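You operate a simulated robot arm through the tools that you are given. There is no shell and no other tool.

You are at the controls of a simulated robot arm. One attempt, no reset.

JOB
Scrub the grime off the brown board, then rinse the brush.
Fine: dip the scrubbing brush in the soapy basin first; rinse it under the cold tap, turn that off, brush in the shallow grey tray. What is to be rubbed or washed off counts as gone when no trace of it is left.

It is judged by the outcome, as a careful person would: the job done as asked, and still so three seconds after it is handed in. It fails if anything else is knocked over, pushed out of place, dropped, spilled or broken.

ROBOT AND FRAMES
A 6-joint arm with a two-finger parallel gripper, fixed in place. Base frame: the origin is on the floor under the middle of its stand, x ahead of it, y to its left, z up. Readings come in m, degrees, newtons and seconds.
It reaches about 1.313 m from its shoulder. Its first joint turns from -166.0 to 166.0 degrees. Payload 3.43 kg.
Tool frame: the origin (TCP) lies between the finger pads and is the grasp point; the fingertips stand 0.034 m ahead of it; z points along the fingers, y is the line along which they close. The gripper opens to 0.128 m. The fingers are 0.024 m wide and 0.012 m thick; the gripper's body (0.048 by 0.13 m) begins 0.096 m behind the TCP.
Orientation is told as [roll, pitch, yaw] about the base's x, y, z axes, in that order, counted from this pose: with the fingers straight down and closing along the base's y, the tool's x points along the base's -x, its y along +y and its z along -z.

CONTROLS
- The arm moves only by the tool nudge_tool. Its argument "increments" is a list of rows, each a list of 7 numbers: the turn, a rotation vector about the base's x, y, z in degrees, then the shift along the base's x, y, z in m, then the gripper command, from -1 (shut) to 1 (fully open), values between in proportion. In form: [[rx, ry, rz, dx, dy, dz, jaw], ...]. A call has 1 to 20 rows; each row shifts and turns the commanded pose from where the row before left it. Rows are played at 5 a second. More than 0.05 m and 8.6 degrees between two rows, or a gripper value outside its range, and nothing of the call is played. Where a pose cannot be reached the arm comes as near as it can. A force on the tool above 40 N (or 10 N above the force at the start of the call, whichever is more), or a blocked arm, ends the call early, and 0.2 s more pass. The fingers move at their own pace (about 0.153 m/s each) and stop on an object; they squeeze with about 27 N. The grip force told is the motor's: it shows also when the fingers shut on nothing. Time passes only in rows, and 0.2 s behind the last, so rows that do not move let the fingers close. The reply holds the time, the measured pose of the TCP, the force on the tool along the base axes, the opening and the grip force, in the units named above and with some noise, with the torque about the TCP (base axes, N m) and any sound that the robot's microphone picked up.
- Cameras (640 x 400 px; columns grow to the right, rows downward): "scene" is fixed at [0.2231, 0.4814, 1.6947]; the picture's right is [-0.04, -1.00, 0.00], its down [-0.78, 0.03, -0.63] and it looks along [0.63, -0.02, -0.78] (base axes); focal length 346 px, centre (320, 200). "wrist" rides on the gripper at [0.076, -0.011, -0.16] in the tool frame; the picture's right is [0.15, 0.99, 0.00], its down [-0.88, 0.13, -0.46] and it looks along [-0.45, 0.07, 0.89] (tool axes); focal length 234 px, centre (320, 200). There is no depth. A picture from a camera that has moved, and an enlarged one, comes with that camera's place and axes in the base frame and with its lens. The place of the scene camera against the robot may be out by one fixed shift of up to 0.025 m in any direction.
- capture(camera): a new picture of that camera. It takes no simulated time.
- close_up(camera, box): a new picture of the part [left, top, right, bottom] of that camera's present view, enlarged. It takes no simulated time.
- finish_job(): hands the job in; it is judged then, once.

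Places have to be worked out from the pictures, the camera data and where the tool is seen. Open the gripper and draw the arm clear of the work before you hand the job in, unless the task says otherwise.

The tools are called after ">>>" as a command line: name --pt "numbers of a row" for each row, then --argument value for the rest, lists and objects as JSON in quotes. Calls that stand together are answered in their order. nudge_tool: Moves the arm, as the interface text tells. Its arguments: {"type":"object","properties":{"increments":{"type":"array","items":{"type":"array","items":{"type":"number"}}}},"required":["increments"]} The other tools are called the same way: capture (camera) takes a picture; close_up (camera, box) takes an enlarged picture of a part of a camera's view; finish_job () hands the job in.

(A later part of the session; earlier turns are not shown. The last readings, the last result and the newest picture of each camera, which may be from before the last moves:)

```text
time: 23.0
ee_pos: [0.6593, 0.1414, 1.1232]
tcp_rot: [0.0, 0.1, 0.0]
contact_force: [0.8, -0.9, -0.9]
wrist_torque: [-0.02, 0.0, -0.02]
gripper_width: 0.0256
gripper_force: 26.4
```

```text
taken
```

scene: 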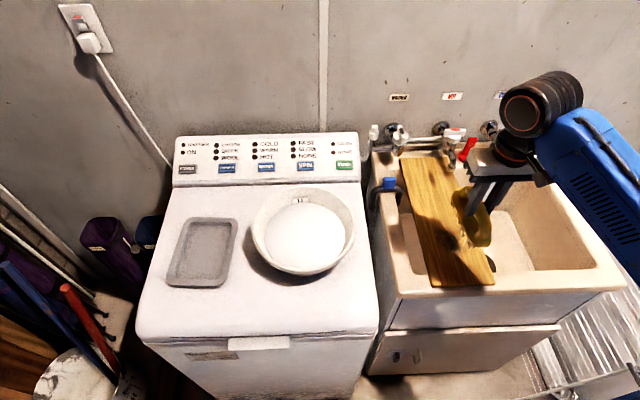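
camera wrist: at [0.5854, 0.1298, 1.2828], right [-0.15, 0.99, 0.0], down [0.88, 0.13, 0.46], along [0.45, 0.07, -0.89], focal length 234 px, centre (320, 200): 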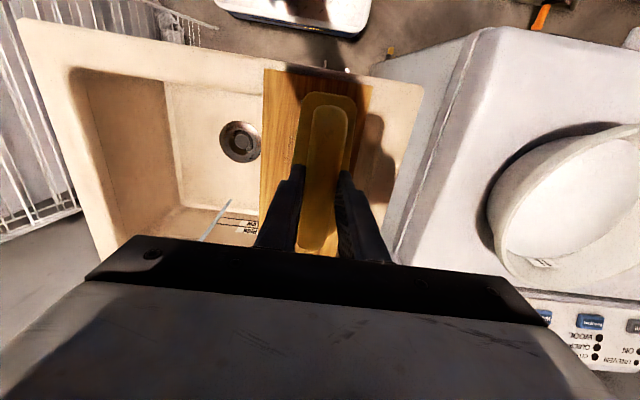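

The brush is in hand and the board is undisturbed. I move left to just short of the basin rim and compare brush and rim heights.

>>> nudge_tool --pt "0 0 0 0 0.045 0.0 -1" --pt "0 0 0 0 0.045 0.0 -1" --pt "0 0 0 0 0.045 0.0 -1" --pt "0 0 0 0 0.045 0.0 -1" --pt "0 0 0 0 0.01 0.0 -1" --pt "0 0 0 0 0 0 -1"

>>> capture --camera "wrist"

>>> close_up --camera "scene" --box '[230, 150, 430, 290]'

```text
time: 24.4
ee_pos: [0.6614, 0.3336, 1.1221]
tcp_rot: [0.0, -0.1, 0.0]
contact_force: [0.7, 0.0, -2.1]
wrist_torque: [-0.01, 0.03, 0.02]
gripper_width: 0.0253
gripper_force: 26.6
```

```text
taken
camera wrist: at [0.5861, 0.3234, 1.2816], right [-0.15, 0.99, 0.0], down [0.88, 0.13, 0.46], along [0.45, 0.07, -0.89], focal length 234 px, centre (320, 200)
```

wrist: 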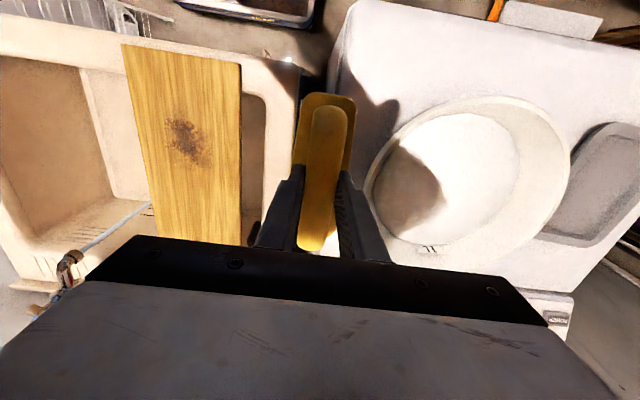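

```text
2.86 times, centred on (330, 220) of scene
camera zoom: at [0.2231, 0.4814, 1.6947], right [-0.04, -1.0, 0.0], down [-0.78, 0.03, -0.63], along [0.63, -0.02, -0.78], focal length 989 px, centre (291, 143)
```

zoom: 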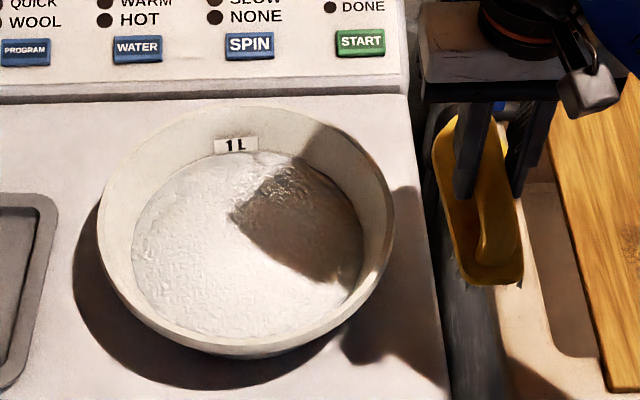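

Better estimate: basin centre ≈(0.695, 0.521), rim radius 0.123 at z≈1.008. Reach limits height there, so I turn the brush crosswise to the radial direction, giving it a short footprint when crossing the near rim, and move to the near side with extra height.

>>> nudge_tool --pt "0 0 -7.6 -0.0145 0.0123 0.004 -1" --pt "0 0 -7.6 -0.0145 0.0123 0.004 -1" --pt "0 0 -7.6 -0.0145 0.0123 0.004 -1" --pt "0 0 -7.6 -0.0145 0.0123 0.004 -1" --pt "0 0 -7.6 -0.0145 0.0123 0.004 -1" --pt "0 0 -7.6 -0.0145 0.0123 0.004 -1" --pt "0 0 -7.6 -0.0145 0.0123 0.004 -1" --pt "0 0 0 0 0 0 -1"

>>> capture --camera "wrist"

>>> capture --camera "scene"

```text
time: 26.2
ee_pos: [0.5572, 0.4191, 1.1488]
tcp_rot: [0.1, 0.0, -53.1]
contact_force: [0.4, 0.1, -1.4]
wrist_torque: [0.0, 0.02, -0.03]
gripper_width: 0.0252
gripper_force: 26.4
```

```text
taken
camera wrist: at [0.5046, 0.4735, 1.3098], right [0.7, 0.71, 0.0], down [0.63, -0.63, 0.46], along [0.32, -0.32, -0.89], focal length 234 px, centre (320, 200)
```

wrist: 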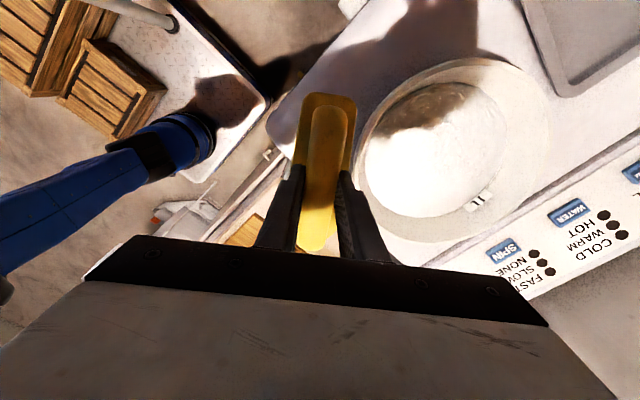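

```text
taken
```

scene: 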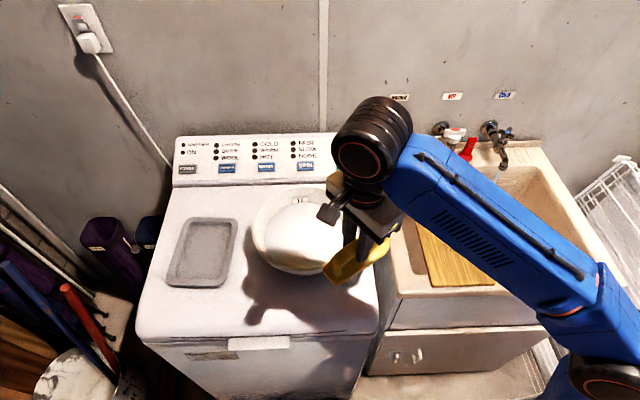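

The basin location is confirmed by this view. I cross the near rim in steps, bristles staying about 15–40 mm above it, and stop just inside to check.

>>> nudge_tool --pt "0 0 0 0.03 0.0225 -0.005 -1" --pt "0 0 0 0.03 0.0225 -0.017 -1" --pt "0 0 0 0.024 0.018 -0.016 -1" --pt "0 0 0 0 0 0 -1"

>>> capture --camera "wrist"

>>> close_up --camera "scene" --box '[230, 150, 430, 290]'

```text
time: 27.2
ee_pos: [0.6406, 0.4837, 1.1114]
tcp_rot: [-0.1, -0.1, -53.2]
contact_force: [-0.2, 0.4, -1.0]
wrist_torque: [-0.03, -0.01, 0.01]
gripper_width: 0.0254
gripper_force: 27.4
```

```text
taken
camera wrist: at [0.5871, 0.5376, 1.2728], right [0.7, 0.71, 0.0], down [0.63, -0.63, 0.46], along [0.32, -0.32, -0.89], focal length 234 px, centre (320, 200)
```

wrist: 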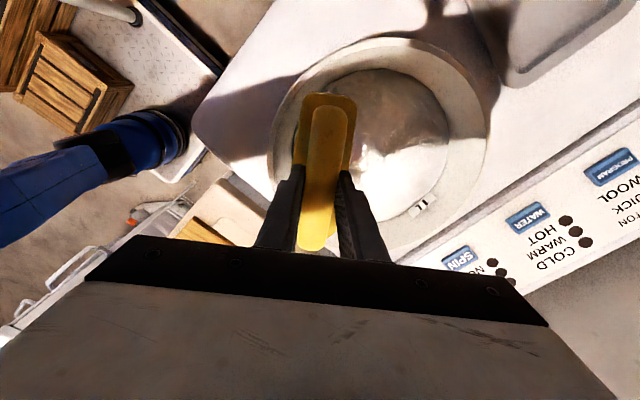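

```text
2.86 times, centred on (330, 220) of scene
camera zoom: at [0.2231, 0.4814, 1.6947], right [-0.04, -1.0, 0.0], down [-0.78, 0.03, -0.63], along [0.63, -0.02, -0.78], focal length 989 px, centre (291, 143)
```

zoom: 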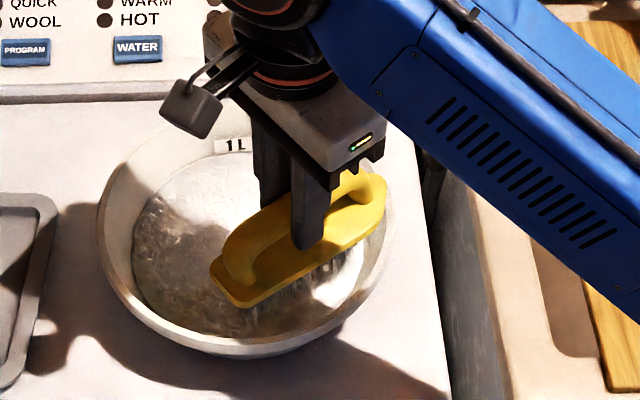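

The brush is over the basin's interior. I continue towards the centre while lowering.

>>> nudge_tool --pt "0 0 0 0.02 0.013 -0.025 -1" --pt "0 0 0 0.022 0.014 -0.022 -1" --pt "0 0 0 0 0 0 -1"

>>> capture --camera "wrist"

>>> close_up --camera "scene" --box '[230, 150, 430, 290]'

```text
time: 28.0
ee_pos: [0.6839, 0.5102, 1.0658]
tcp_rot: [0.0, 0.0, -53.3]
contact_force: [0.3, -0.5, -1.2]
wrist_torque: [-0.03, 0.02, -0.06]
gripper_width: 0.0252
gripper_force: 26.7
```

```text
taken
camera wrist: at [0.6309, 0.5638, 1.2255], right [0.7, 0.71, 0.0], down [0.63, -0.63, 0.46], along [0.32, -0.32, -0.89], focal length 234 px, centre (320, 200)
```

wrist: 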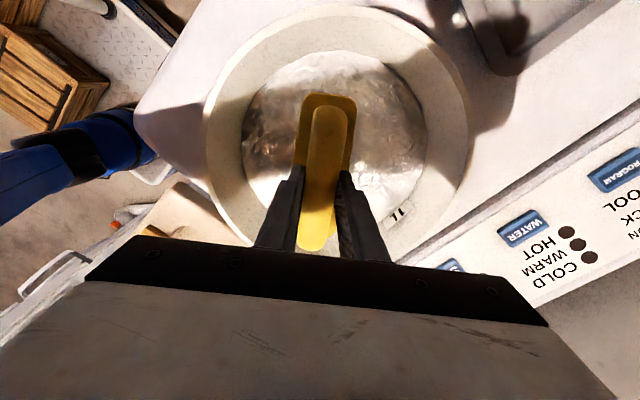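

```text
2.86 times, centred on (330, 220) of scene
camera zoom: at [0.2231, 0.4814, 1.6947], right [-0.04, -1.0, 0.0], down [-0.78, 0.03, -0.63], along [0.63, -0.02, -0.78], focal length 989 px, centre (291, 143)
```

zoom: 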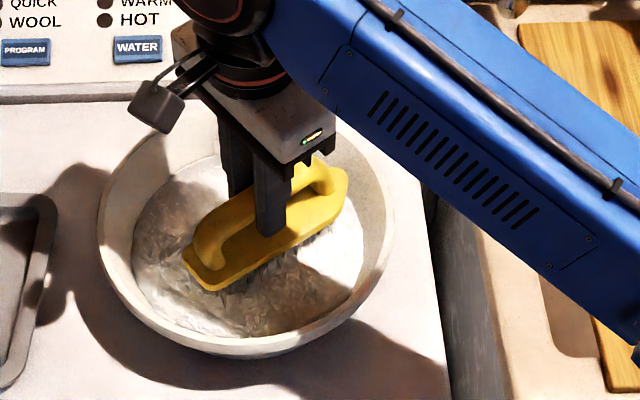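

The brush is centred above the suds with tips about 7 mm above the surface. I lower it gently into the soap while watching the force.

>>> nudge_tool --pt "0 0 0 0 0 -0.01 -1" --pt "0 0 0 0 0 -0.01 -1" --pt "0 0 0 0 0 0 -1" --pt "0 0 0 0 0 0 -1"

>>> close_up --camera "scene" --box '[260, 170, 380, 270]'

```text
time: 29.0
ee_pos: [0.6831, 0.5103, 1.045]
tcp_rot: [0.0, 0.0, -53.2]
contact_force: [-3.8, 6.1, 3.5]
wrist_torque: [0.24, 0.17, 0.05]
gripper_width: 0.0252
gripper_force: 26.8
```

```text
4.00 times, centred on (320, 220) of scene
camera zoom: at [0.2231, 0.4814, 1.6947], right [-0.04, -1.0, 0.0], down [-0.78, 0.03, -0.63], along [0.63, -0.02, -0.78], focal length 1384 px, centre (320, 120)
```

zoom: 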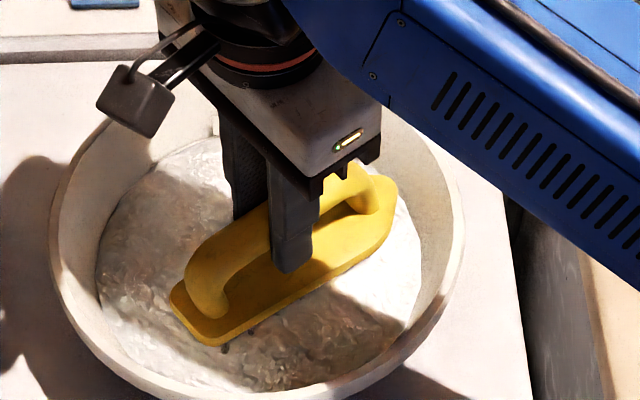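

There is a light contact along the brush axis, so its right end is touching the sloping basin wall. I raise slightly, shift about 13 mm along the axis away from that wall and dip again more shallowly.

>>> nudge_tool --pt "0 0 0 0 0 0.012 -1" --pt "0 0 0 -0.007 0.011 0 -1" --pt "0 0 0 0 0 0 -1"

>>> capture --camera "wrist"

>>> close_up --camera "scene" --box '[230, 150, 430, 290]'

```text
time: 29.8
ee_pos: [0.6765, 0.5204, 1.0572]
tcp_rot: [0.0, 0.0, -53.2]
contact_force: [-0.3, 1.3, -0.8]
wrist_torque: [0.02, 0.04, 0.0]
gripper_width: 0.0253
gripper_force: 26.7
```

```text
taken
camera wrist: at [0.6234, 0.5739, 1.2171], right [0.7, 0.71, 0.0], down [0.63, -0.63, 0.46], along [0.32, -0.32, -0.89], focal length 234 px, centre (320, 200)
```

wrist: 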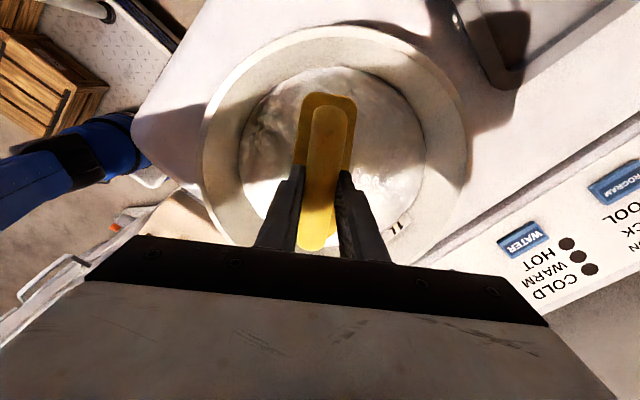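

```text
2.86 times, centred on (330, 220) of scene
camera zoom: at [0.2231, 0.4814, 1.6947], right [-0.04, -1.0, 0.0], down [-0.78, 0.03, -0.63], along [0.63, -0.02, -0.78], focal length 989 px, centre (291, 143)
```

zoom: 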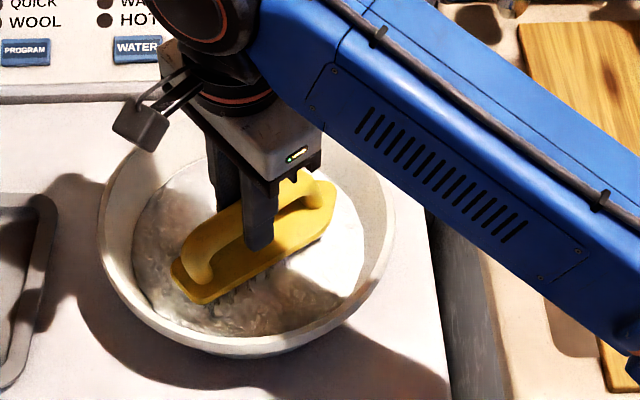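

The basin has not moved. I nudge a few millimetres to its centre and lower the bristles into the suds, with a small swirl.

>>> nudge_tool --pt "0 0 0 0.004 0.006 -0.006 -1" --pt "0 0 0 0 0 -0.007 -1" --pt "0 0 0 0 0 0 -1"

>>> close_up --camera "scene" --box '[260, 170, 380, 270]'

```text
time: 30.6
ee_pos: [0.6804, 0.5262, 1.0422]
tcp_rot: [0.0, 0.0, -53.2]
contact_force: [0.3, 0.8, -1.4]
wrist_torque: [0.02, -0.01, 0.02]
gripper_width: 0.0252
gripper_force: 26.8
```

```text
4.00 times, centred on (320, 220) of scene
camera zoom: at [0.2231, 0.4814, 1.6947], right [-0.04, -1.0, 0.0], down [-0.78, 0.03, -0.63], along [0.63, -0.02, -0.78], focal length 1384 px, centre (320, 120)
```

zoom: 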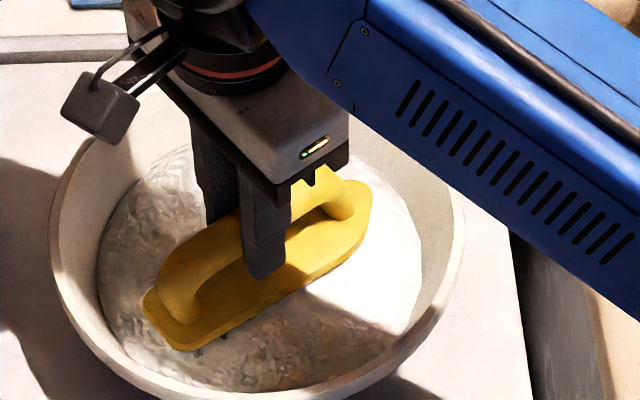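

No contact now and the bristles are in the suds. I go 5 mm deeper and dwell a moment so the bristles are thoroughly wetted.

>>> nudge_tool --pt "0 0 0 0 0 -0.005 -1" --pt "0 0 0 0.004 -0.003 0 -1" --pt "0 0 0 -0.008 0.006 0 -1" --pt "0 0 0 0.004 -0.003 0 -1" --pt "0 0 0 0 0 0 -1" --pt "0 0 0 0 0 0 -1" --pt "0 0 0 0 0 0 -1"

>>> close_up --camera "scene" --box '[260, 170, 380, 270]'

```text
time: 32.2
ee_pos: [0.6798, 0.5252, 1.0388]
tcp_rot: [0.1, 0.0, -53.3]
contact_force: [-0.5, 0.6, -1.6]
wrist_torque: [0.0, 0.01, 0.03]
gripper_width: 0.0255
gripper_force: 27.2
```

```text
4.00 times, centred on (320, 220) of scene
camera zoom: at [0.2231, 0.4814, 1.6947], right [-0.04, -1.0, 0.0], down [-0.78, 0.03, -0.63], along [0.63, -0.02, -0.78], focal length 1384 px, centre (320, 120)
```

zoom: 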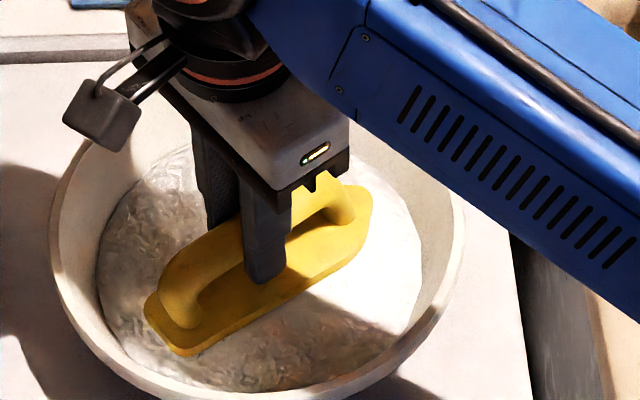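

The bristles are fully in the suds. I lift back out along the same path and pause over the basin to let it drip.

>>> nudge_tool --pt "0 0 0 0 0 0.02 -1" --pt "0 0 0 -0.02 -0.017 0.022 -1" --pt "0 0 0 -0.02 -0.025 0.026 -1" --pt "0 0 0 0 0 0 -1" --pt "0 0 0 0 0 0 -1" --pt "0 0 0 0 0 0 -1" --pt "0 0 0 0 0 0 -1" --pt "0 0 0 0 0 0 -1"

>>> close_up --camera "scene" --box '[230, 150, 430, 290]'

```text
time: 34.0
ee_pos: [0.6396, 0.4839, 1.1038]
tcp_rot: [0.0, 0.0, -53.2]
contact_force: [0.3, 2.5, 0.7]
wrist_torque: [0.13, -0.02, 0.06]
gripper_width: 0.0255
gripper_force: 26.9
```

```text
2.86 times, centred on (330, 220) of scene
camera zoom: at [0.2231, 0.4814, 1.6947], right [-0.04, -1.0, 0.0], down [-0.78, 0.03, -0.63], along [0.63, -0.02, -0.78], focal length 989 px, centre (291, 143)
```

zoom: 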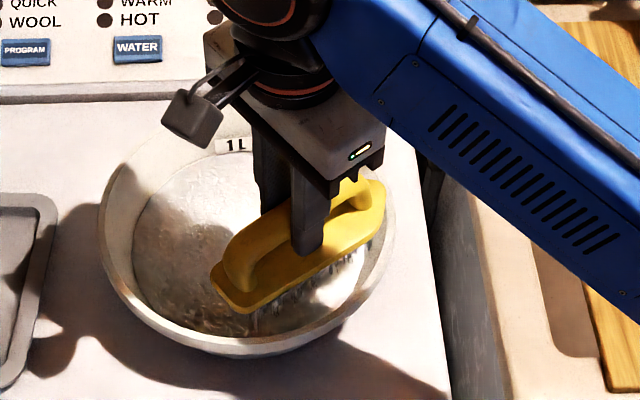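

There is a slight lateral reading, so I go up vertically first before crossing the rim, then back in steps rising all the way.

>>> nudge_tool --pt "0 0 0 0 0 0.009 -1" --pt "0 0 0 0 0 0 -1"

```text
time: 34.6
ee_pos: [0.6403, 0.4825, 1.1139]
tcp_rot: [-0.1, 0.0, -53.2]
contact_force: [-0.2, -0.4, -1.2]
wrist_torque: [0.03, 0.02, 0.04]
gripper_width: 0.0253
gripper_force: 27.0
```

Clear. Now I cross back over the near rim and rise.

>>> nudge_tool --pt "0 0 0 -0.012 -0.009 0.01 -1" --pt "0 0 0 -0.024 -0.018 0.014 -1" --pt "0 0 0 -0.03 -0.0225 0.01 -1" --pt "0 0 0 -0.02 -0.015 0.0 -1" --pt "0 0 0 0 0 0 -1"

>>> capture --camera "scene"

```text
time: 35.8
ee_pos: [0.5544, 0.4196, 1.1487]
tcp_rot: [0.0, 0.0, -53.2]
contact_force: [0.3, 0.2, -2.3]
wrist_torque: [0.0, 0.03, 0.01]
gripper_width: 0.0254
gripper_force: 26.8
```

```text
taken
```

scene: 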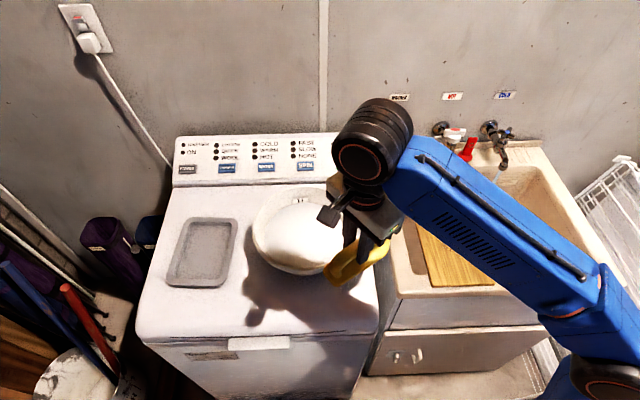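

The basin is in its place. I turn the brush back in line with the board and travel to above the grime.

>>> nudge_tool --pt "0 0 7.6 0.01 -0.03 0 -1" --pt "0 0 7.6 0.01 -0.035 0 -1" --pt "0 0 7.6 0.015 -0.04 -0.005 -1" --pt "0 0 7.6 0.02 -0.04 -0.005 -1" --pt "0 0 7.6 0.02 -0.04 -0.005 -1" --pt "0 0 7.6 0.02 -0.04 -0.005 -1" --pt "0 0 7.6 0.02 -0.04 -0.01 -1" --pt "0 0 0 0.015 -0.03 -0.01 -1" --pt "0 0 0 0.01 0 0 -1" --pt "0 0 0 0 0 0 -1"

>>> capture --camera "wrist"

>>> capture --camera "scene"

```text
time: 38.0
ee_pos: [0.6938, 0.1243, 1.1112]
tcp_rot: [0.0, 0.0, 0.0]
contact_force: [0.2, -0.3, -1.3]
wrist_torque: [-0.01, 0.04, 0.01]
gripper_width: 0.0254
gripper_force: 26.7
```

```text
taken
camera wrist: at [0.6191, 0.1134, 1.271], right [-0.15, 0.99, 0.0], down [0.88, 0.13, 0.46], along [0.45, 0.07, -0.89], focal length 234 px, centre (320, 200)
```

wrist: 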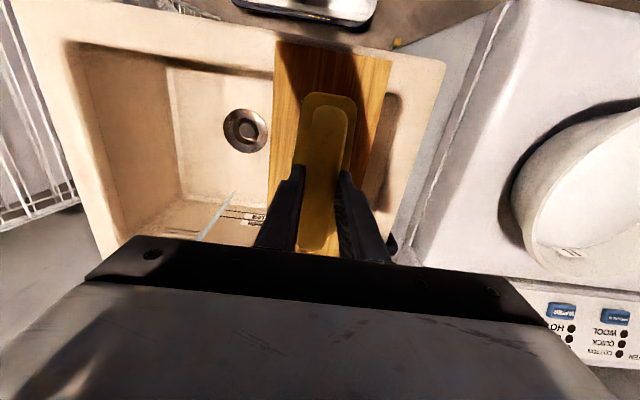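

```text
taken
```

scene: 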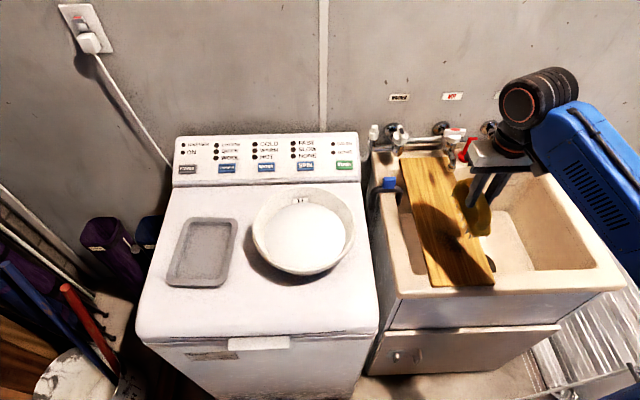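

I am above the grime with the brush aligned. I descend to just above contact.

>>> nudge_tool --pt "0 0 0 0.003 0 -0.03 -1" --pt "0 0 0 0.003 0 -0.03 -1" --pt "0 0 0 0 0 -0.03 -1" --pt "0 0 0 0 0 -0.018 -1" --pt "0 0 0 0 0 -0.006 -1" --pt "0 0 0 0 0 0 -1"

>>> close_up --camera "scene" --box '[400, 160, 520, 290]'

```text
time: 39.4
ee_pos: [0.6995, 0.1231, 0.9954]
tcp_rot: [-0.1, 0.1, 0.0]
contact_force: [-0.1, 0.2, -2.0]
wrist_torque: [-0.05, 0.04, 0.02]
gripper_width: 0.0255
gripper_force: 27.1
```

```text
3.08 times, centred on (460, 225) of scene
camera zoom: at [0.2231, 0.4814, 1.6947], right [-0.04, -1.0, 0.0], down [-0.78, 0.03, -0.63], along [0.63, -0.02, -0.78], focal length 1065 px, centre (-111, 123)
```

zoom: 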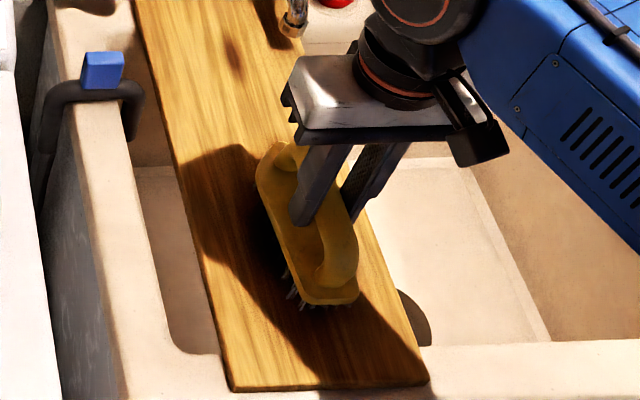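

The brush is just above the board. I lower in 2 mm steps until I feel contact.

>>> nudge_tool --pt "0 0 0 0 0 -0.002 -1" --pt "0 0 0 0 0 -0.002 -1" --pt "0 0 0 0 0 0 -1"

```text
time: 40.2
ee_pos: [0.7008, 0.1248, 0.992]
tcp_rot: [0.0, 0.0, 0.1]
contact_force: [0.0, 0.7, -1.5]
wrist_torque: [0.01, 0.01, 0.01]
gripper_width: 0.0253
gripper_force: 27.4
```

>>> nudge_tool --pt "0 0 0 0 0 -0.002 -1" --pt "0 0 0 0 0 -0.002 -1" --pt "0 0 0 0 0 0 -1"

```text
time: 41.0
ee_pos: [0.7002, 0.1254, 0.9876]
tcp_rot: [0.1, -0.1, 0.1]
contact_force: [-0.1, 5.0, 21.5]
wrist_torque: [-0.09, -0.06, 0.02]
gripper_width: 0.0252
gripper_force: 26.8
```

Contact at about z=0.989 (21 N at 0.9876), so I ease up about 1 mm for a gentle pressure and start with a short stroke along the grain.

>>> nudge_tool --pt "0 0 0 0 0 0.001 -1" --pt "0 0 0 0.01 0 0 -1" --pt "0 0 0 0.01 0 0 -1" --pt "0 0 0 -0.01 0 0 -1" --pt "0 0 0 -0.01 0 0 -1" --pt "0 0 0 -0.01 0 0 -1" --pt "0 0 0 -0.01 0 0 -1" --pt "0 0 0 0.01 0 0 -1" --pt "0 0 0 0.01 0 0 -1"

>>> capture --camera "scene"

```text
time: 43.0
ee_pos: [0.6985, 0.1244, 0.9884]
tcp_rot: [0.1, 0.0, 0.0]
contact_force: [-1.9, 1.4, 5.0]
wrist_torque: [-0.11, 0.21, -0.06]
gripper_width: 0.0251
gripper_force: 27.1
```

```text
taken
```

scene: 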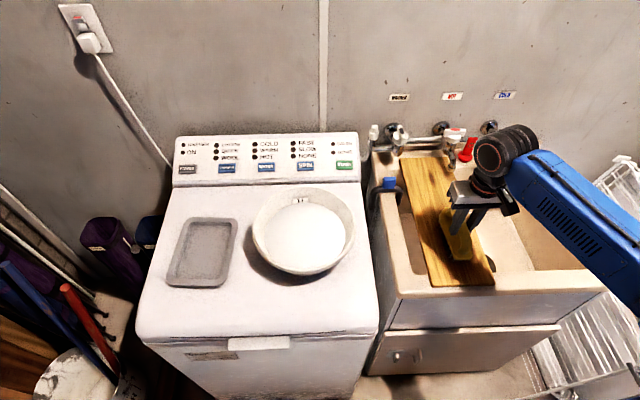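

The pressure is a gentle 5–6 N and the board stays put. I scrub with longer strokes over the whole patch, shifting sideways between passes.

>>> nudge_tool --pt "0 0 0 0.025 0 0 -1" --pt "0 0 0 -0.025 0 0 -1" --pt "0 0 0 -0.025 0 0 -1" --pt "0 0 0 0.025 0 0 -1" --pt "0 0 0 0 0.015 0 -1" --pt "0 0 0 0.025 0 0 -1" --pt "0 0 0 -0.025 0 0 -1" --pt "0 0 0 -0.025 0 0 -1" --pt "0 0 0 0.025 0 0 -1" --pt "0 0 0 0 0.012 0 -1" --pt "0 0 0 0.025 0 0 -1" --pt "0 0 0 -0.025 0 0 -1" --pt "0 0 0 -0.025 0 0 -1" --pt "0 0 0 0.025 0 0 -1" --pt "0 0 0 0 -0.027 0 -1" --pt "0 0 0 0 -0.015 0 -1" --pt "0 0 0 0.025 0 0 -1" --pt "0 0 0 -0.025 0 0 -1" --pt "0 0 0 -0.025 0 0 -1" --pt "0 0 0 0.025 0 0 -1"

>>> capture --camera "scene"

```text
time: 47.2
ee_pos: [0.7007, 0.108, 0.9881]
tcp_rot: [0.1, 0.1, 0.0]
contact_force: [-1.6, 0.7, 3.4]
wrist_torque: [0.0, 0.38, -0.07]
gripper_width: 0.0252
gripper_force: 26.8
```

```text
taken
```

scene: 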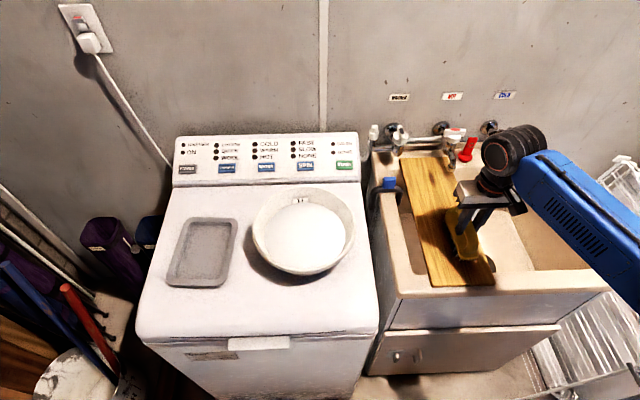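

I do another set with slightly more pressure on the right side of the patch, then lift off to inspect.

>>> nudge_tool --pt "0 0 0 0 -0.01 -0.0007 -1" --pt "0 0 0 0.025 0 0 -1" --pt "0 0 0 -0.025 0 0 -1" --pt "0 0 0 -0.025 0 0 -1" --pt "0 0 0 0.025 0 0 -1" --pt "0 0 0 0 0.02 0 -1" --pt "0 0 0 0.025 0 0 -1" --pt "0 0 0 -0.03 0 0 -1" --pt "0 0 0 -0.03 0 0 -1" --pt "0 0 0 0.035 0 0 -1" --pt "0 0 0 0 0.02 0 -1" --pt "0 0 0 0.025 0 0 -1" --pt "0 0 0 -0.025 0 0 -1" --pt "0 0 0 -0.025 0 0 -1" --pt "0 0 0 0.025 0 0 -1" --pt "0 0 0 0 0 0.03 -1" --pt "0 0 0 -0.04 0 0.03 -1" --pt "0 0 0 -0.03 0.04 0.03 -1"

```text
refused: row 18 steps farther than a row can; nothing moved
```

The last row was slightly too long, so I resend it with a shorter one.

>>> nudge_tool --pt "0 0 0 0 -0.01 -0.0007 -1" --pt "0 0 0 0.025 0 0 -1" --pt "0 0 0 -0.025 0 0 -1" --pt "0 0 0 -0.025 0 0 -1" --pt "0 0 0 0.025 0 0 -1" --pt "0 0 0 0 0.02 0 -1" --pt "0 0 0 0.025 0 0 -1" --pt "0 0 0 -0.03 0 0 -1" --pt "0 0 0 -0.03 0 0 -1" --pt "0 0 0 0.035 0 0 -1" --pt "0 0 0 0 0.02 0 -1" --pt "0 0 0 0.025 0 0 -1" --pt "0 0 0 -0.025 0 0 -1" --pt "0 0 0 -0.025 0 0 -1" --pt "0 0 0 0.025 0 0 -1" --pt "0 0 0 0 0 0 -1"

```text
time: 50.6
ee_pos: [0.7005, 0.1398, 0.987]
tcp_rot: [0.1, 0.0, 0.0]
contact_force: [-3.0, 2.1, 7.0]
wrist_torque: [-0.03, 0.43, -0.04]
gripper_width: 0.0252
gripper_force: 26.9
```

Pressure stayed at about 7 N. I lift off and move to the right over the sink so both cameras can inspect the board.

>>> nudge_tool --pt "0 0 0 0 0 0.02 -1" --pt "0 0 0 0 0 0.03 -1" --pt "0 0 0 -0.02 0 0.03 -1" --pt "0 0 0 -0.02 -0.04 0.015 -1" --pt "0 0 0 -0.01 -0.045 0 -1" --pt "0 0 0 0 -0.045 0 -1" --pt "0 0 0 0 -0.045 0 -1" --pt "0 0 0 0 -0.03 0 -1" --pt "0 0 0 0 0 0 -1"

>>> close_up --camera "scene" --box '[390, 150, 530, 290]'

>>> capture --camera "wrist"

```text
time: 52.6
ee_pos: [0.6514, -0.065, 1.0822]
tcp_rot: [0.0, -0.2, 0.1]
contact_force: [-0.4, 0.6, -0.9]
wrist_torque: [-0.01, 0.0, -0.01]
gripper_width: 0.0251
gripper_force: 26.5
```

```text
2.86 times, centred on (460, 220) of scene
camera zoom: at [0.2231, 0.4814, 1.6947], right [-0.04, -1.0, 0.0], down [-0.78, 0.03, -0.63], along [0.63, -0.02, -0.78], focal length 989 px, centre (-80, 143)
```

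zoom: 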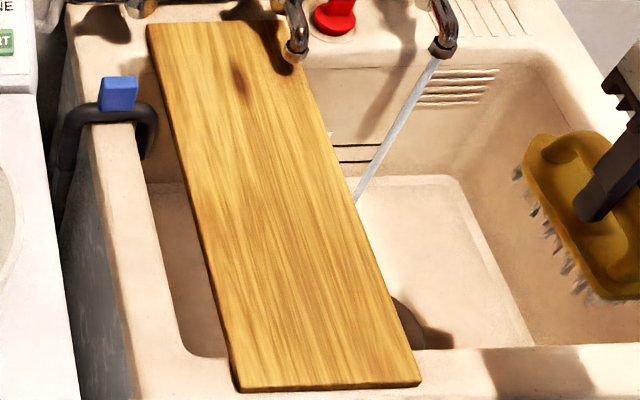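

```text
taken
camera wrist: at [0.5767, -0.0761, 1.2429], right [-0.15, 0.99, 0.0], down [0.88, 0.13, 0.46], along [0.45, 0.07, -0.89], focal length 234 px, centre (320, 200)
```

wrist: 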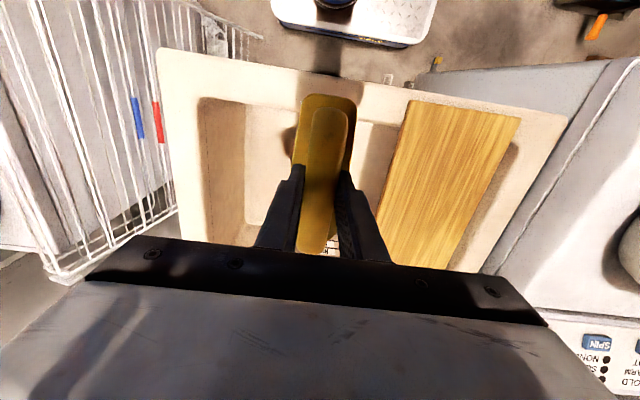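

The main patch looks gone, but there is a darker mark near the back of the board where the brush used to stand. I zoom in to see whether it is grime, a knot or a shadow.

>>> close_up --camera "scene" --box '[400, 150, 470, 200]'

>>> close_up --camera "scene" --box '[410, 200, 500, 290]'

>>> close_up --camera "wrist" --box '[360, 90, 540, 280]'

```text
8.00 times, centred on (435, 175) of scene
camera zoom: at [0.2231, 0.4814, 1.6947], right [-0.04, -1.0, 0.0], down [-0.78, 0.03, -0.63], along [0.63, -0.02, -0.78], focal length 2768 px, centre (-600, 400)
```

zoom: 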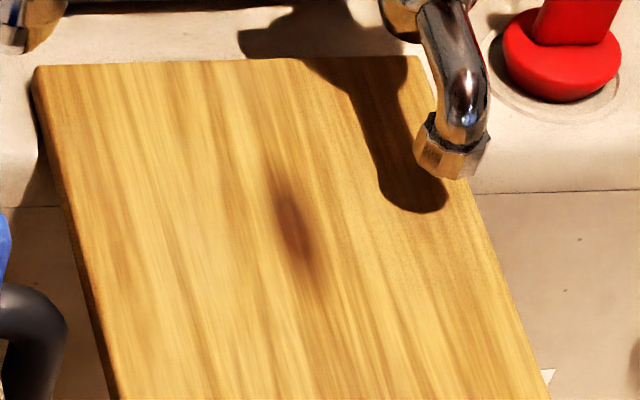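

```text
4.44 times, centred on (455, 245) of scene
camera zoom: at [0.2231, 0.4814, 1.6947], right [-0.04, -1.0, 0.0], down [-0.78, 0.03, -0.63], along [0.63, -0.02, -0.78], focal length 1538 px, centre (-280, 0)
```

zoom: 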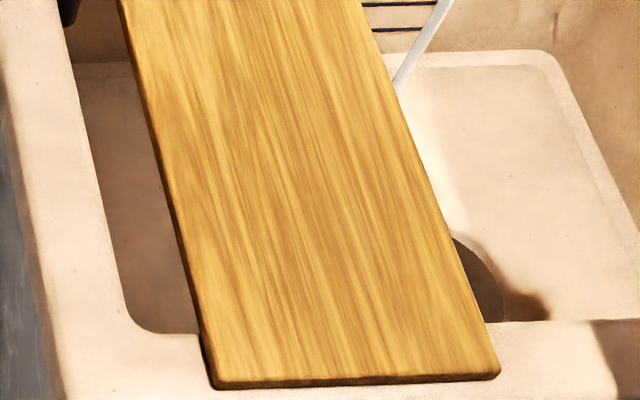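

```text
2.11 times, centred on (450, 185) of wrist
camera zoom: at [0.5767, -0.0761, 1.2429], right [-0.15, 0.99, 0.0], down [0.88, 0.13, 0.46], along [0.45, 0.07, -0.89], focal length 493 px, centre (46, 232)
```

zoom: 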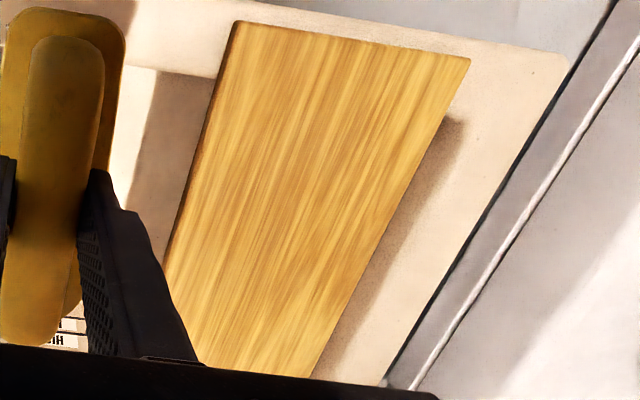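

The main grime patch has gone completely. I look still closer at the remaining dark mark to tell knot from grime.

>>> close_up --camera "scene" --box '[420, 168, 446, 190]'

>>> close_up --camera "scene" --box '[425, 215, 485, 270]'

```text
16.00 times, centred on (433, 179) of scene
camera zoom: at [0.2231, 0.4814, 1.6947], right [-0.04, -1.0, 0.0], down [-0.78, 0.03, -0.63], along [0.63, -0.02, -0.78], focal length 5536 px, centre (-1488, 536)
```

zoom: 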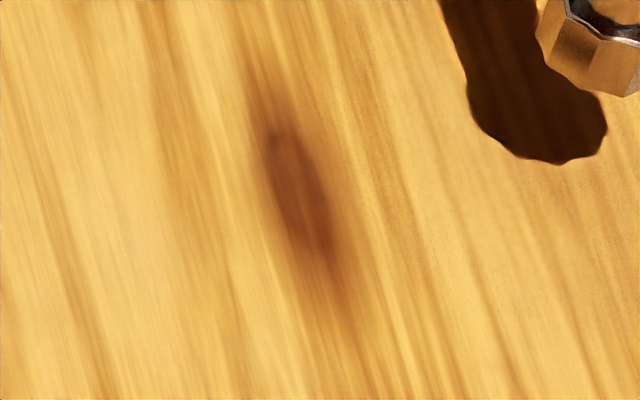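

```text
7.27 times, centred on (455, 242) of scene
camera zoom: at [0.2231, 0.4814, 1.6947], right [-0.04, -1.0, 0.0], down [-0.78, 0.03, -0.63], along [0.63, -0.02, -0.78], focal length 2516 px, centre (-662, -109)
```

zoom: 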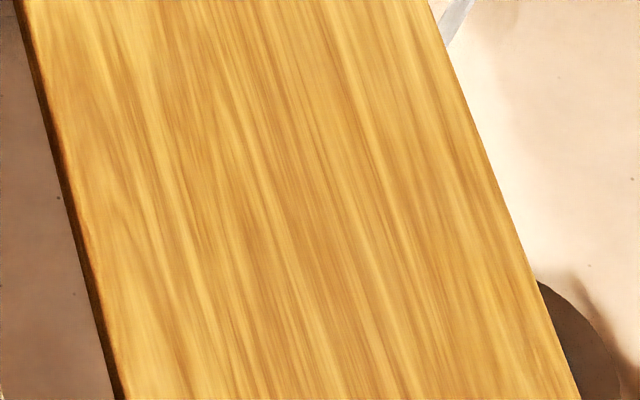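

The mark is a wood knot, since the grain rings curve around it, and the scrubbed patch shows no trace left. Next is rinsing: I'll pitch the brush forward so its bristles face the stream, working clear of the tap for now.

>>> nudge_tool --pt "0 -8 0 0.01 -0.005 0.0 -1" --pt "0 -8 0 0.01 -0.005 0.0 -1" --pt "0 -8 0 0.01 -0.005 0.0 -1" --pt "0 -8 0 0.01 -0.005 0.0 -1" --pt "0 -8 0 0.01 -0.004 0.0 -1" --pt "0 -8 0 0.01 0 0.0 -1" --pt "0 -2 0 0.01 0 0 -1" --pt "0 0 0 0 0 0 -1"

>>> capture --camera "wrist"

>>> capture --camera "scene"

```text
time: 54.4
ee_pos: [0.7205, -0.0898, 1.0819]
tcp_rot: [0.1, -50.0, 0.0]
contact_force: [-0.1, 0.2, -1.0]
wrist_torque: [0.02, 0.08, 0.03]
gripper_width: 0.0253
gripper_force: 27.0
```

```text
taken
camera wrist: at [0.5503, -0.1013, 1.128], right [-0.09, 0.99, -0.11], down [0.22, 0.13, 0.97], along [0.97, 0.07, -0.23], focal length 234 px, centre (320, 200)
```

wrist: 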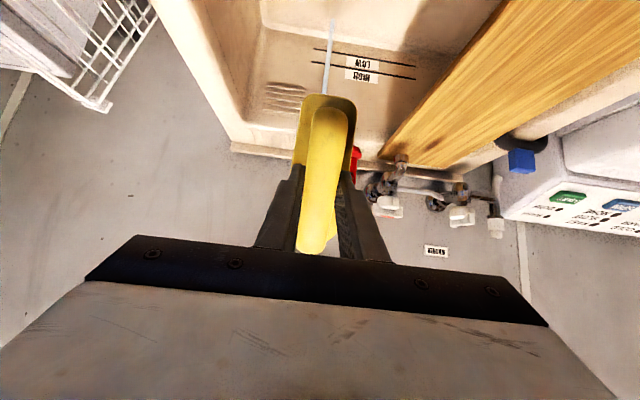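

```text
taken
```

scene: 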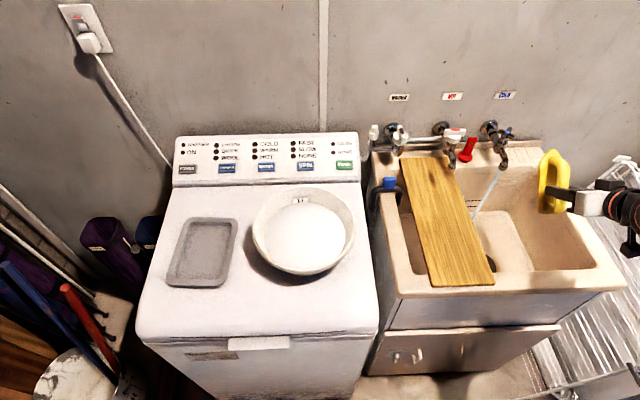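

The brush is tilted and lined up with the stream (y≈-0.086). I move forward short of the spout and lower the brush into the sink opening.

>>> nudge_tool --pt "0 0 0 0.04 0.003 -0.02 -1" --pt "0 0 0 0.038 0.0 -0.025 -1" --pt "0 0 0 0 0 -0.04 -1" --pt "0 0 0 0 0 -0.04 -1" --pt "0 0 0 0 0 -0.035 -1" --pt "0 0 0 0 0 0 -1"

>>> capture --camera "wrist"

>>> close_up --camera "scene" --box '[440, 110, 600, 250]'

```text
time: 55.8
ee_pos: [0.7982, -0.0845, 0.9223]
tcp_rot: [0.0, -50.0, -0.1]
contact_force: [0.2, -0.5, -0.8]
wrist_torque: [-0.01, 0.02, 0.02]
gripper_width: 0.0253
gripper_force: 27.1
```

```text
taken
camera wrist: at [0.6287, -0.0965, 0.9685], right [-0.09, 0.99, -0.11], down [0.22, 0.13, 0.97], along [0.97, 0.07, -0.23], focal length 234 px, centre (320, 200)
```

wrist: 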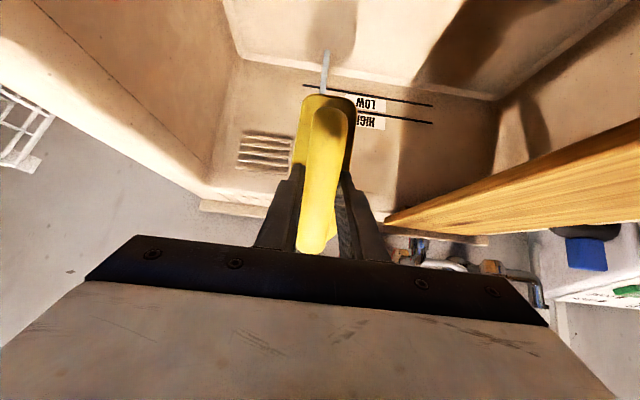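

```text
2.86 times, centred on (520, 180) of scene
camera zoom: at [0.2231, 0.4814, 1.6947], right [-0.04, -1.0, 0.0], down [-0.78, 0.03, -0.63], along [0.63, -0.02, -0.78], focal length 989 px, centre (-251, 257)
```

zoom: 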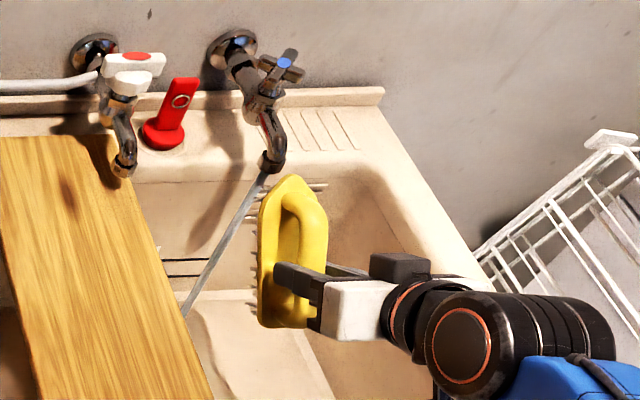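

The brush stands just in front of the stream. I lower it below outlet level before sliding it under.

>>> nudge_tool --pt "0 0 0 0 0 -0.03 -1" --pt "0 0 0 0 0 -0.032 -1" --pt "0 0 0 0 0 0 -1"

>>> close_up --camera "scene" --box '[440, 130, 580, 250]'

```text
time: 56.6
ee_pos: [0.7986, -0.0863, 0.8613]
tcp_rot: [0.0, -50.0, 0.0]
contact_force: [-0.5, -0.2, -1.3]
wrist_torque: [0.0, 0.06, 0.02]
gripper_width: 0.0253
gripper_force: 26.8
```

```text
3.33 times, centred on (510, 190) of scene
camera zoom: at [0.2231, 0.4814, 1.6947], right [-0.04, -1.0, 0.0], down [-0.78, 0.03, -0.63], along [0.63, -0.02, -0.78], focal length 1153 px, centre (-313, 233)
```

zoom: 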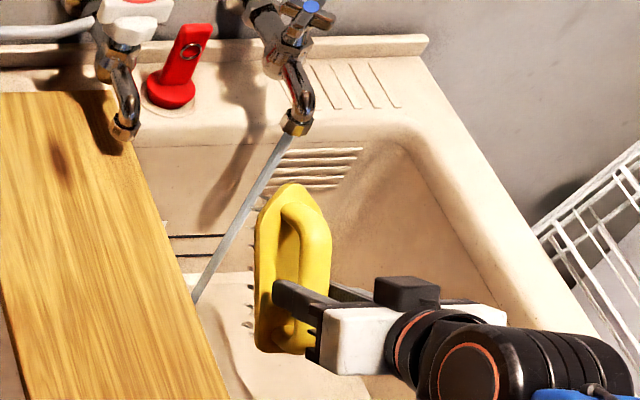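

Clear so far. I slide the brush forward slowly towards the stream, watching force and picture.

>>> nudge_tool --pt "0 0 0 0.015 0 0 -1" --pt "0 0 0 0.013 0 0 -1" --pt "0 0 0 0 0 0 -1"

>>> close_up --camera "scene" --box '[450, 130, 570, 230]'

>>> capture --camera "wrist"

```text
time: 57.4
ee_pos: [0.8263, -0.0859, 0.8611]
tcp_rot: [0.0, -50.0, 0.0]
contact_force: [-0.5, -0.5, -2.0]
wrist_torque: [-0.03, 0.06, 0.01]
gripper_width: 0.0252
gripper_force: 27.1
```

```text
4.00 times, centred on (510, 180) of scene
camera zoom: at [0.2231, 0.4814, 1.6947], right [-0.04, -1.0, 0.0], down [-0.78, 0.03, -0.63], along [0.63, -0.02, -0.78], focal length 1384 px, centre (-440, 280)
```

zoom: 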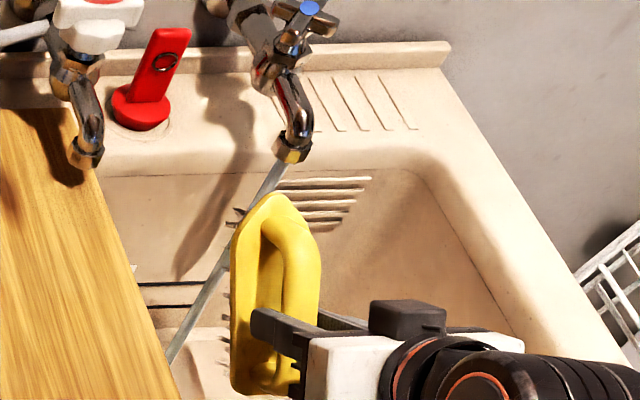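

```text
taken
camera wrist: at [0.6567, -0.0979, 0.9066], right [-0.09, 0.99, -0.11], down [0.22, 0.13, 0.97], along [0.97, 0.07, -0.23], focal length 234 px, centre (320, 200)
```

wrist: 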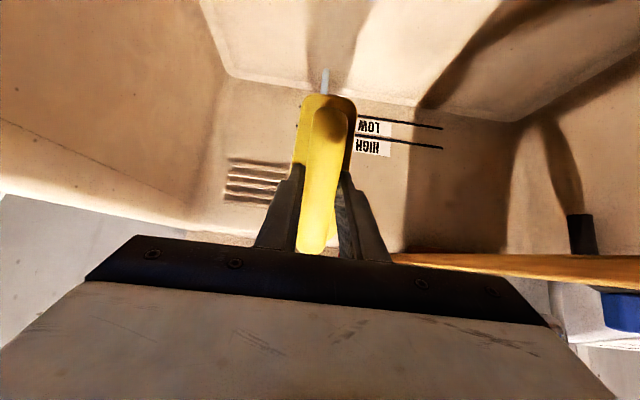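

The stream passes just behind the upper bristles. I move another 12 mm forward into it.

>>> nudge_tool --pt "0 0 0 0.006 0 0 -1" --pt "0 0 0 0.006 0 0 -1" --pt "0 0 0 0 0 0 -1"

>>> close_up --camera "scene" --box '[450, 130, 570, 230]'

```text
time: 58.2
ee_pos: [0.8384, -0.0865, 0.8611]
tcp_rot: [0.0, -50.0, 0.0]
contact_force: [0.2, 0.1, -1.7]
wrist_torque: [0.05, 0.02, 0.01]
gripper_width: 0.0252
gripper_force: 26.4
```

```text
4.00 times, centred on (510, 180) of scene
camera zoom: at [0.2231, 0.4814, 1.6947], right [-0.04, -1.0, 0.0], down [-0.78, 0.03, -0.63], along [0.63, -0.02, -0.78], focal length 1384 px, centre (-440, 280)
```

zoom: 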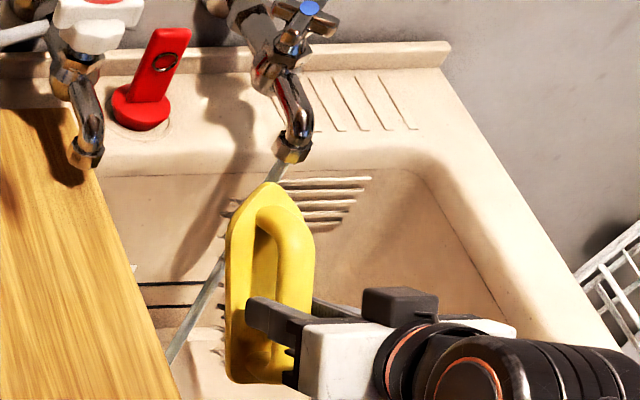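

Tips are just in the stream. I go a little further in small steps so the stream lands on the bristle block itself, and dwell there.

>>> nudge_tool --pt "0 0 0 0.004 0 0 -1" --pt "0 0 0 0.004 0 0 -1" --pt "0 0 0 0 0 0 -1" --pt "0 0 0 0 0 0 -1" --pt "0 0 0 0 0 0 -1" --pt "0 0 0 0 0 0 -1"

>>> close_up --camera "scene" --box '[450, 130, 570, 230]'

```text
time: 59.6
ee_pos: [0.8464, -0.0863, 0.8601]
tcp_rot: [-0.1, -50.0, -0.1]
contact_force: [0.7, 0.4, -1.8]
wrist_torque: [0.02, 0.07, 0.01]
gripper_width: 0.0253
gripper_force: 26.5
```

```text
4.00 times, centred on (510, 180) of scene
camera zoom: at [0.2231, 0.4814, 1.6947], right [-0.04, -1.0, 0.0], down [-0.78, 0.03, -0.63], along [0.63, -0.02, -0.78], focal length 1384 px, centre (-440, 280)
```

zoom: 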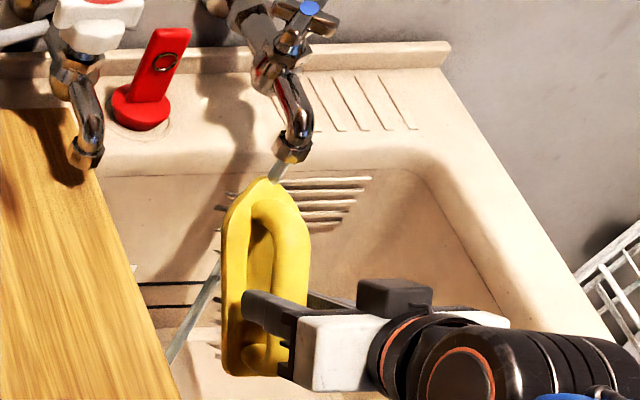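

The stream is now landing on the end of the bristle block. I zoom in on the bristles to see their state.

>>> close_up --camera "scene" --box '[495, 165, 535, 230]'

>>> close_up --camera "scene" --box '[500, 160, 530, 185]'

```text
6.15 times, centred on (515, 198) of scene
camera zoom: at [0.2231, 0.4814, 1.6947], right [-0.04, -1.0, 0.0], down [-0.78, 0.03, -0.63], along [0.63, -0.02, -0.78], focal length 2129 px, centre (-880, 215)
```

zoom: 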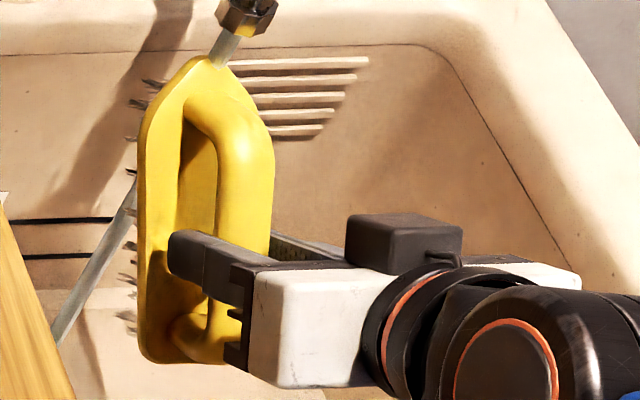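

```text
16.00 times, centred on (515, 172) of scene
camera zoom: at [0.2231, 0.4814, 1.6947], right [-0.04, -1.0, 0.0], down [-0.78, 0.03, -0.63], along [0.63, -0.02, -0.78], focal length 5536 px, centre (-2800, 640)
```

zoom: 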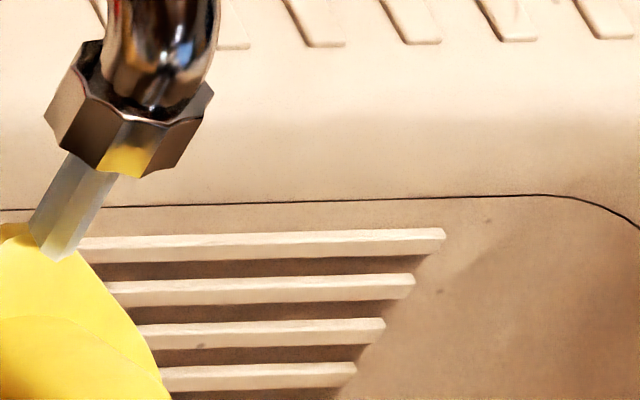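

The far end is being rinsed, but I want the whole length of the bristles under the stream. I back off and roll the gripper 90° about its own axis so the brush lies across, and then can sweep it sideways through the stream.

>>> nudge_tool --pt "0 0 0 -0.03 0 0 -1" --pt "0 0 0 -0.026 0 0.01 -1" --pt "0 0 0 0 0 0.01 -1" --pt "6.27 0 -5.26 0 0 0 -1" --pt "6.27 0 -5.26 0 0 0 -1" --pt "6.27 0 -5.26 0 0 0 -1" --pt "6.27 0 -5.26 0 0 0 -1" --pt "0 0 0 0 0 0 -1"

>>> capture --camera "scene"

```text
time: 61.4
ee_pos: [0.7913, -0.0867, 0.8807]
tcp_rot: [32.9, -40.1, -45.1]
contact_force: [0.1, 0.0, -1.3]
wrist_torque: [0.01, 0.05, -0.01]
gripper_width: 0.0254
gripper_force: 26.8
```

```text
taken
```

scene: 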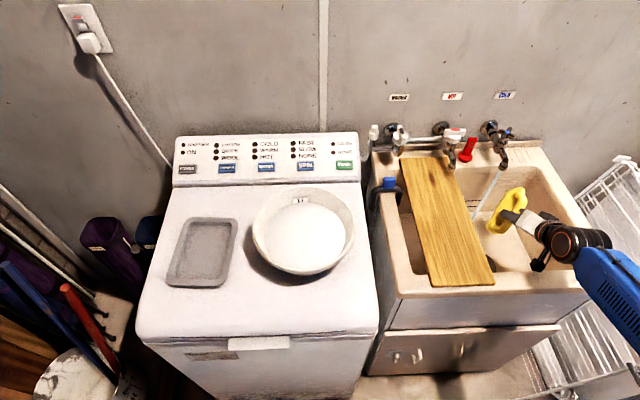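

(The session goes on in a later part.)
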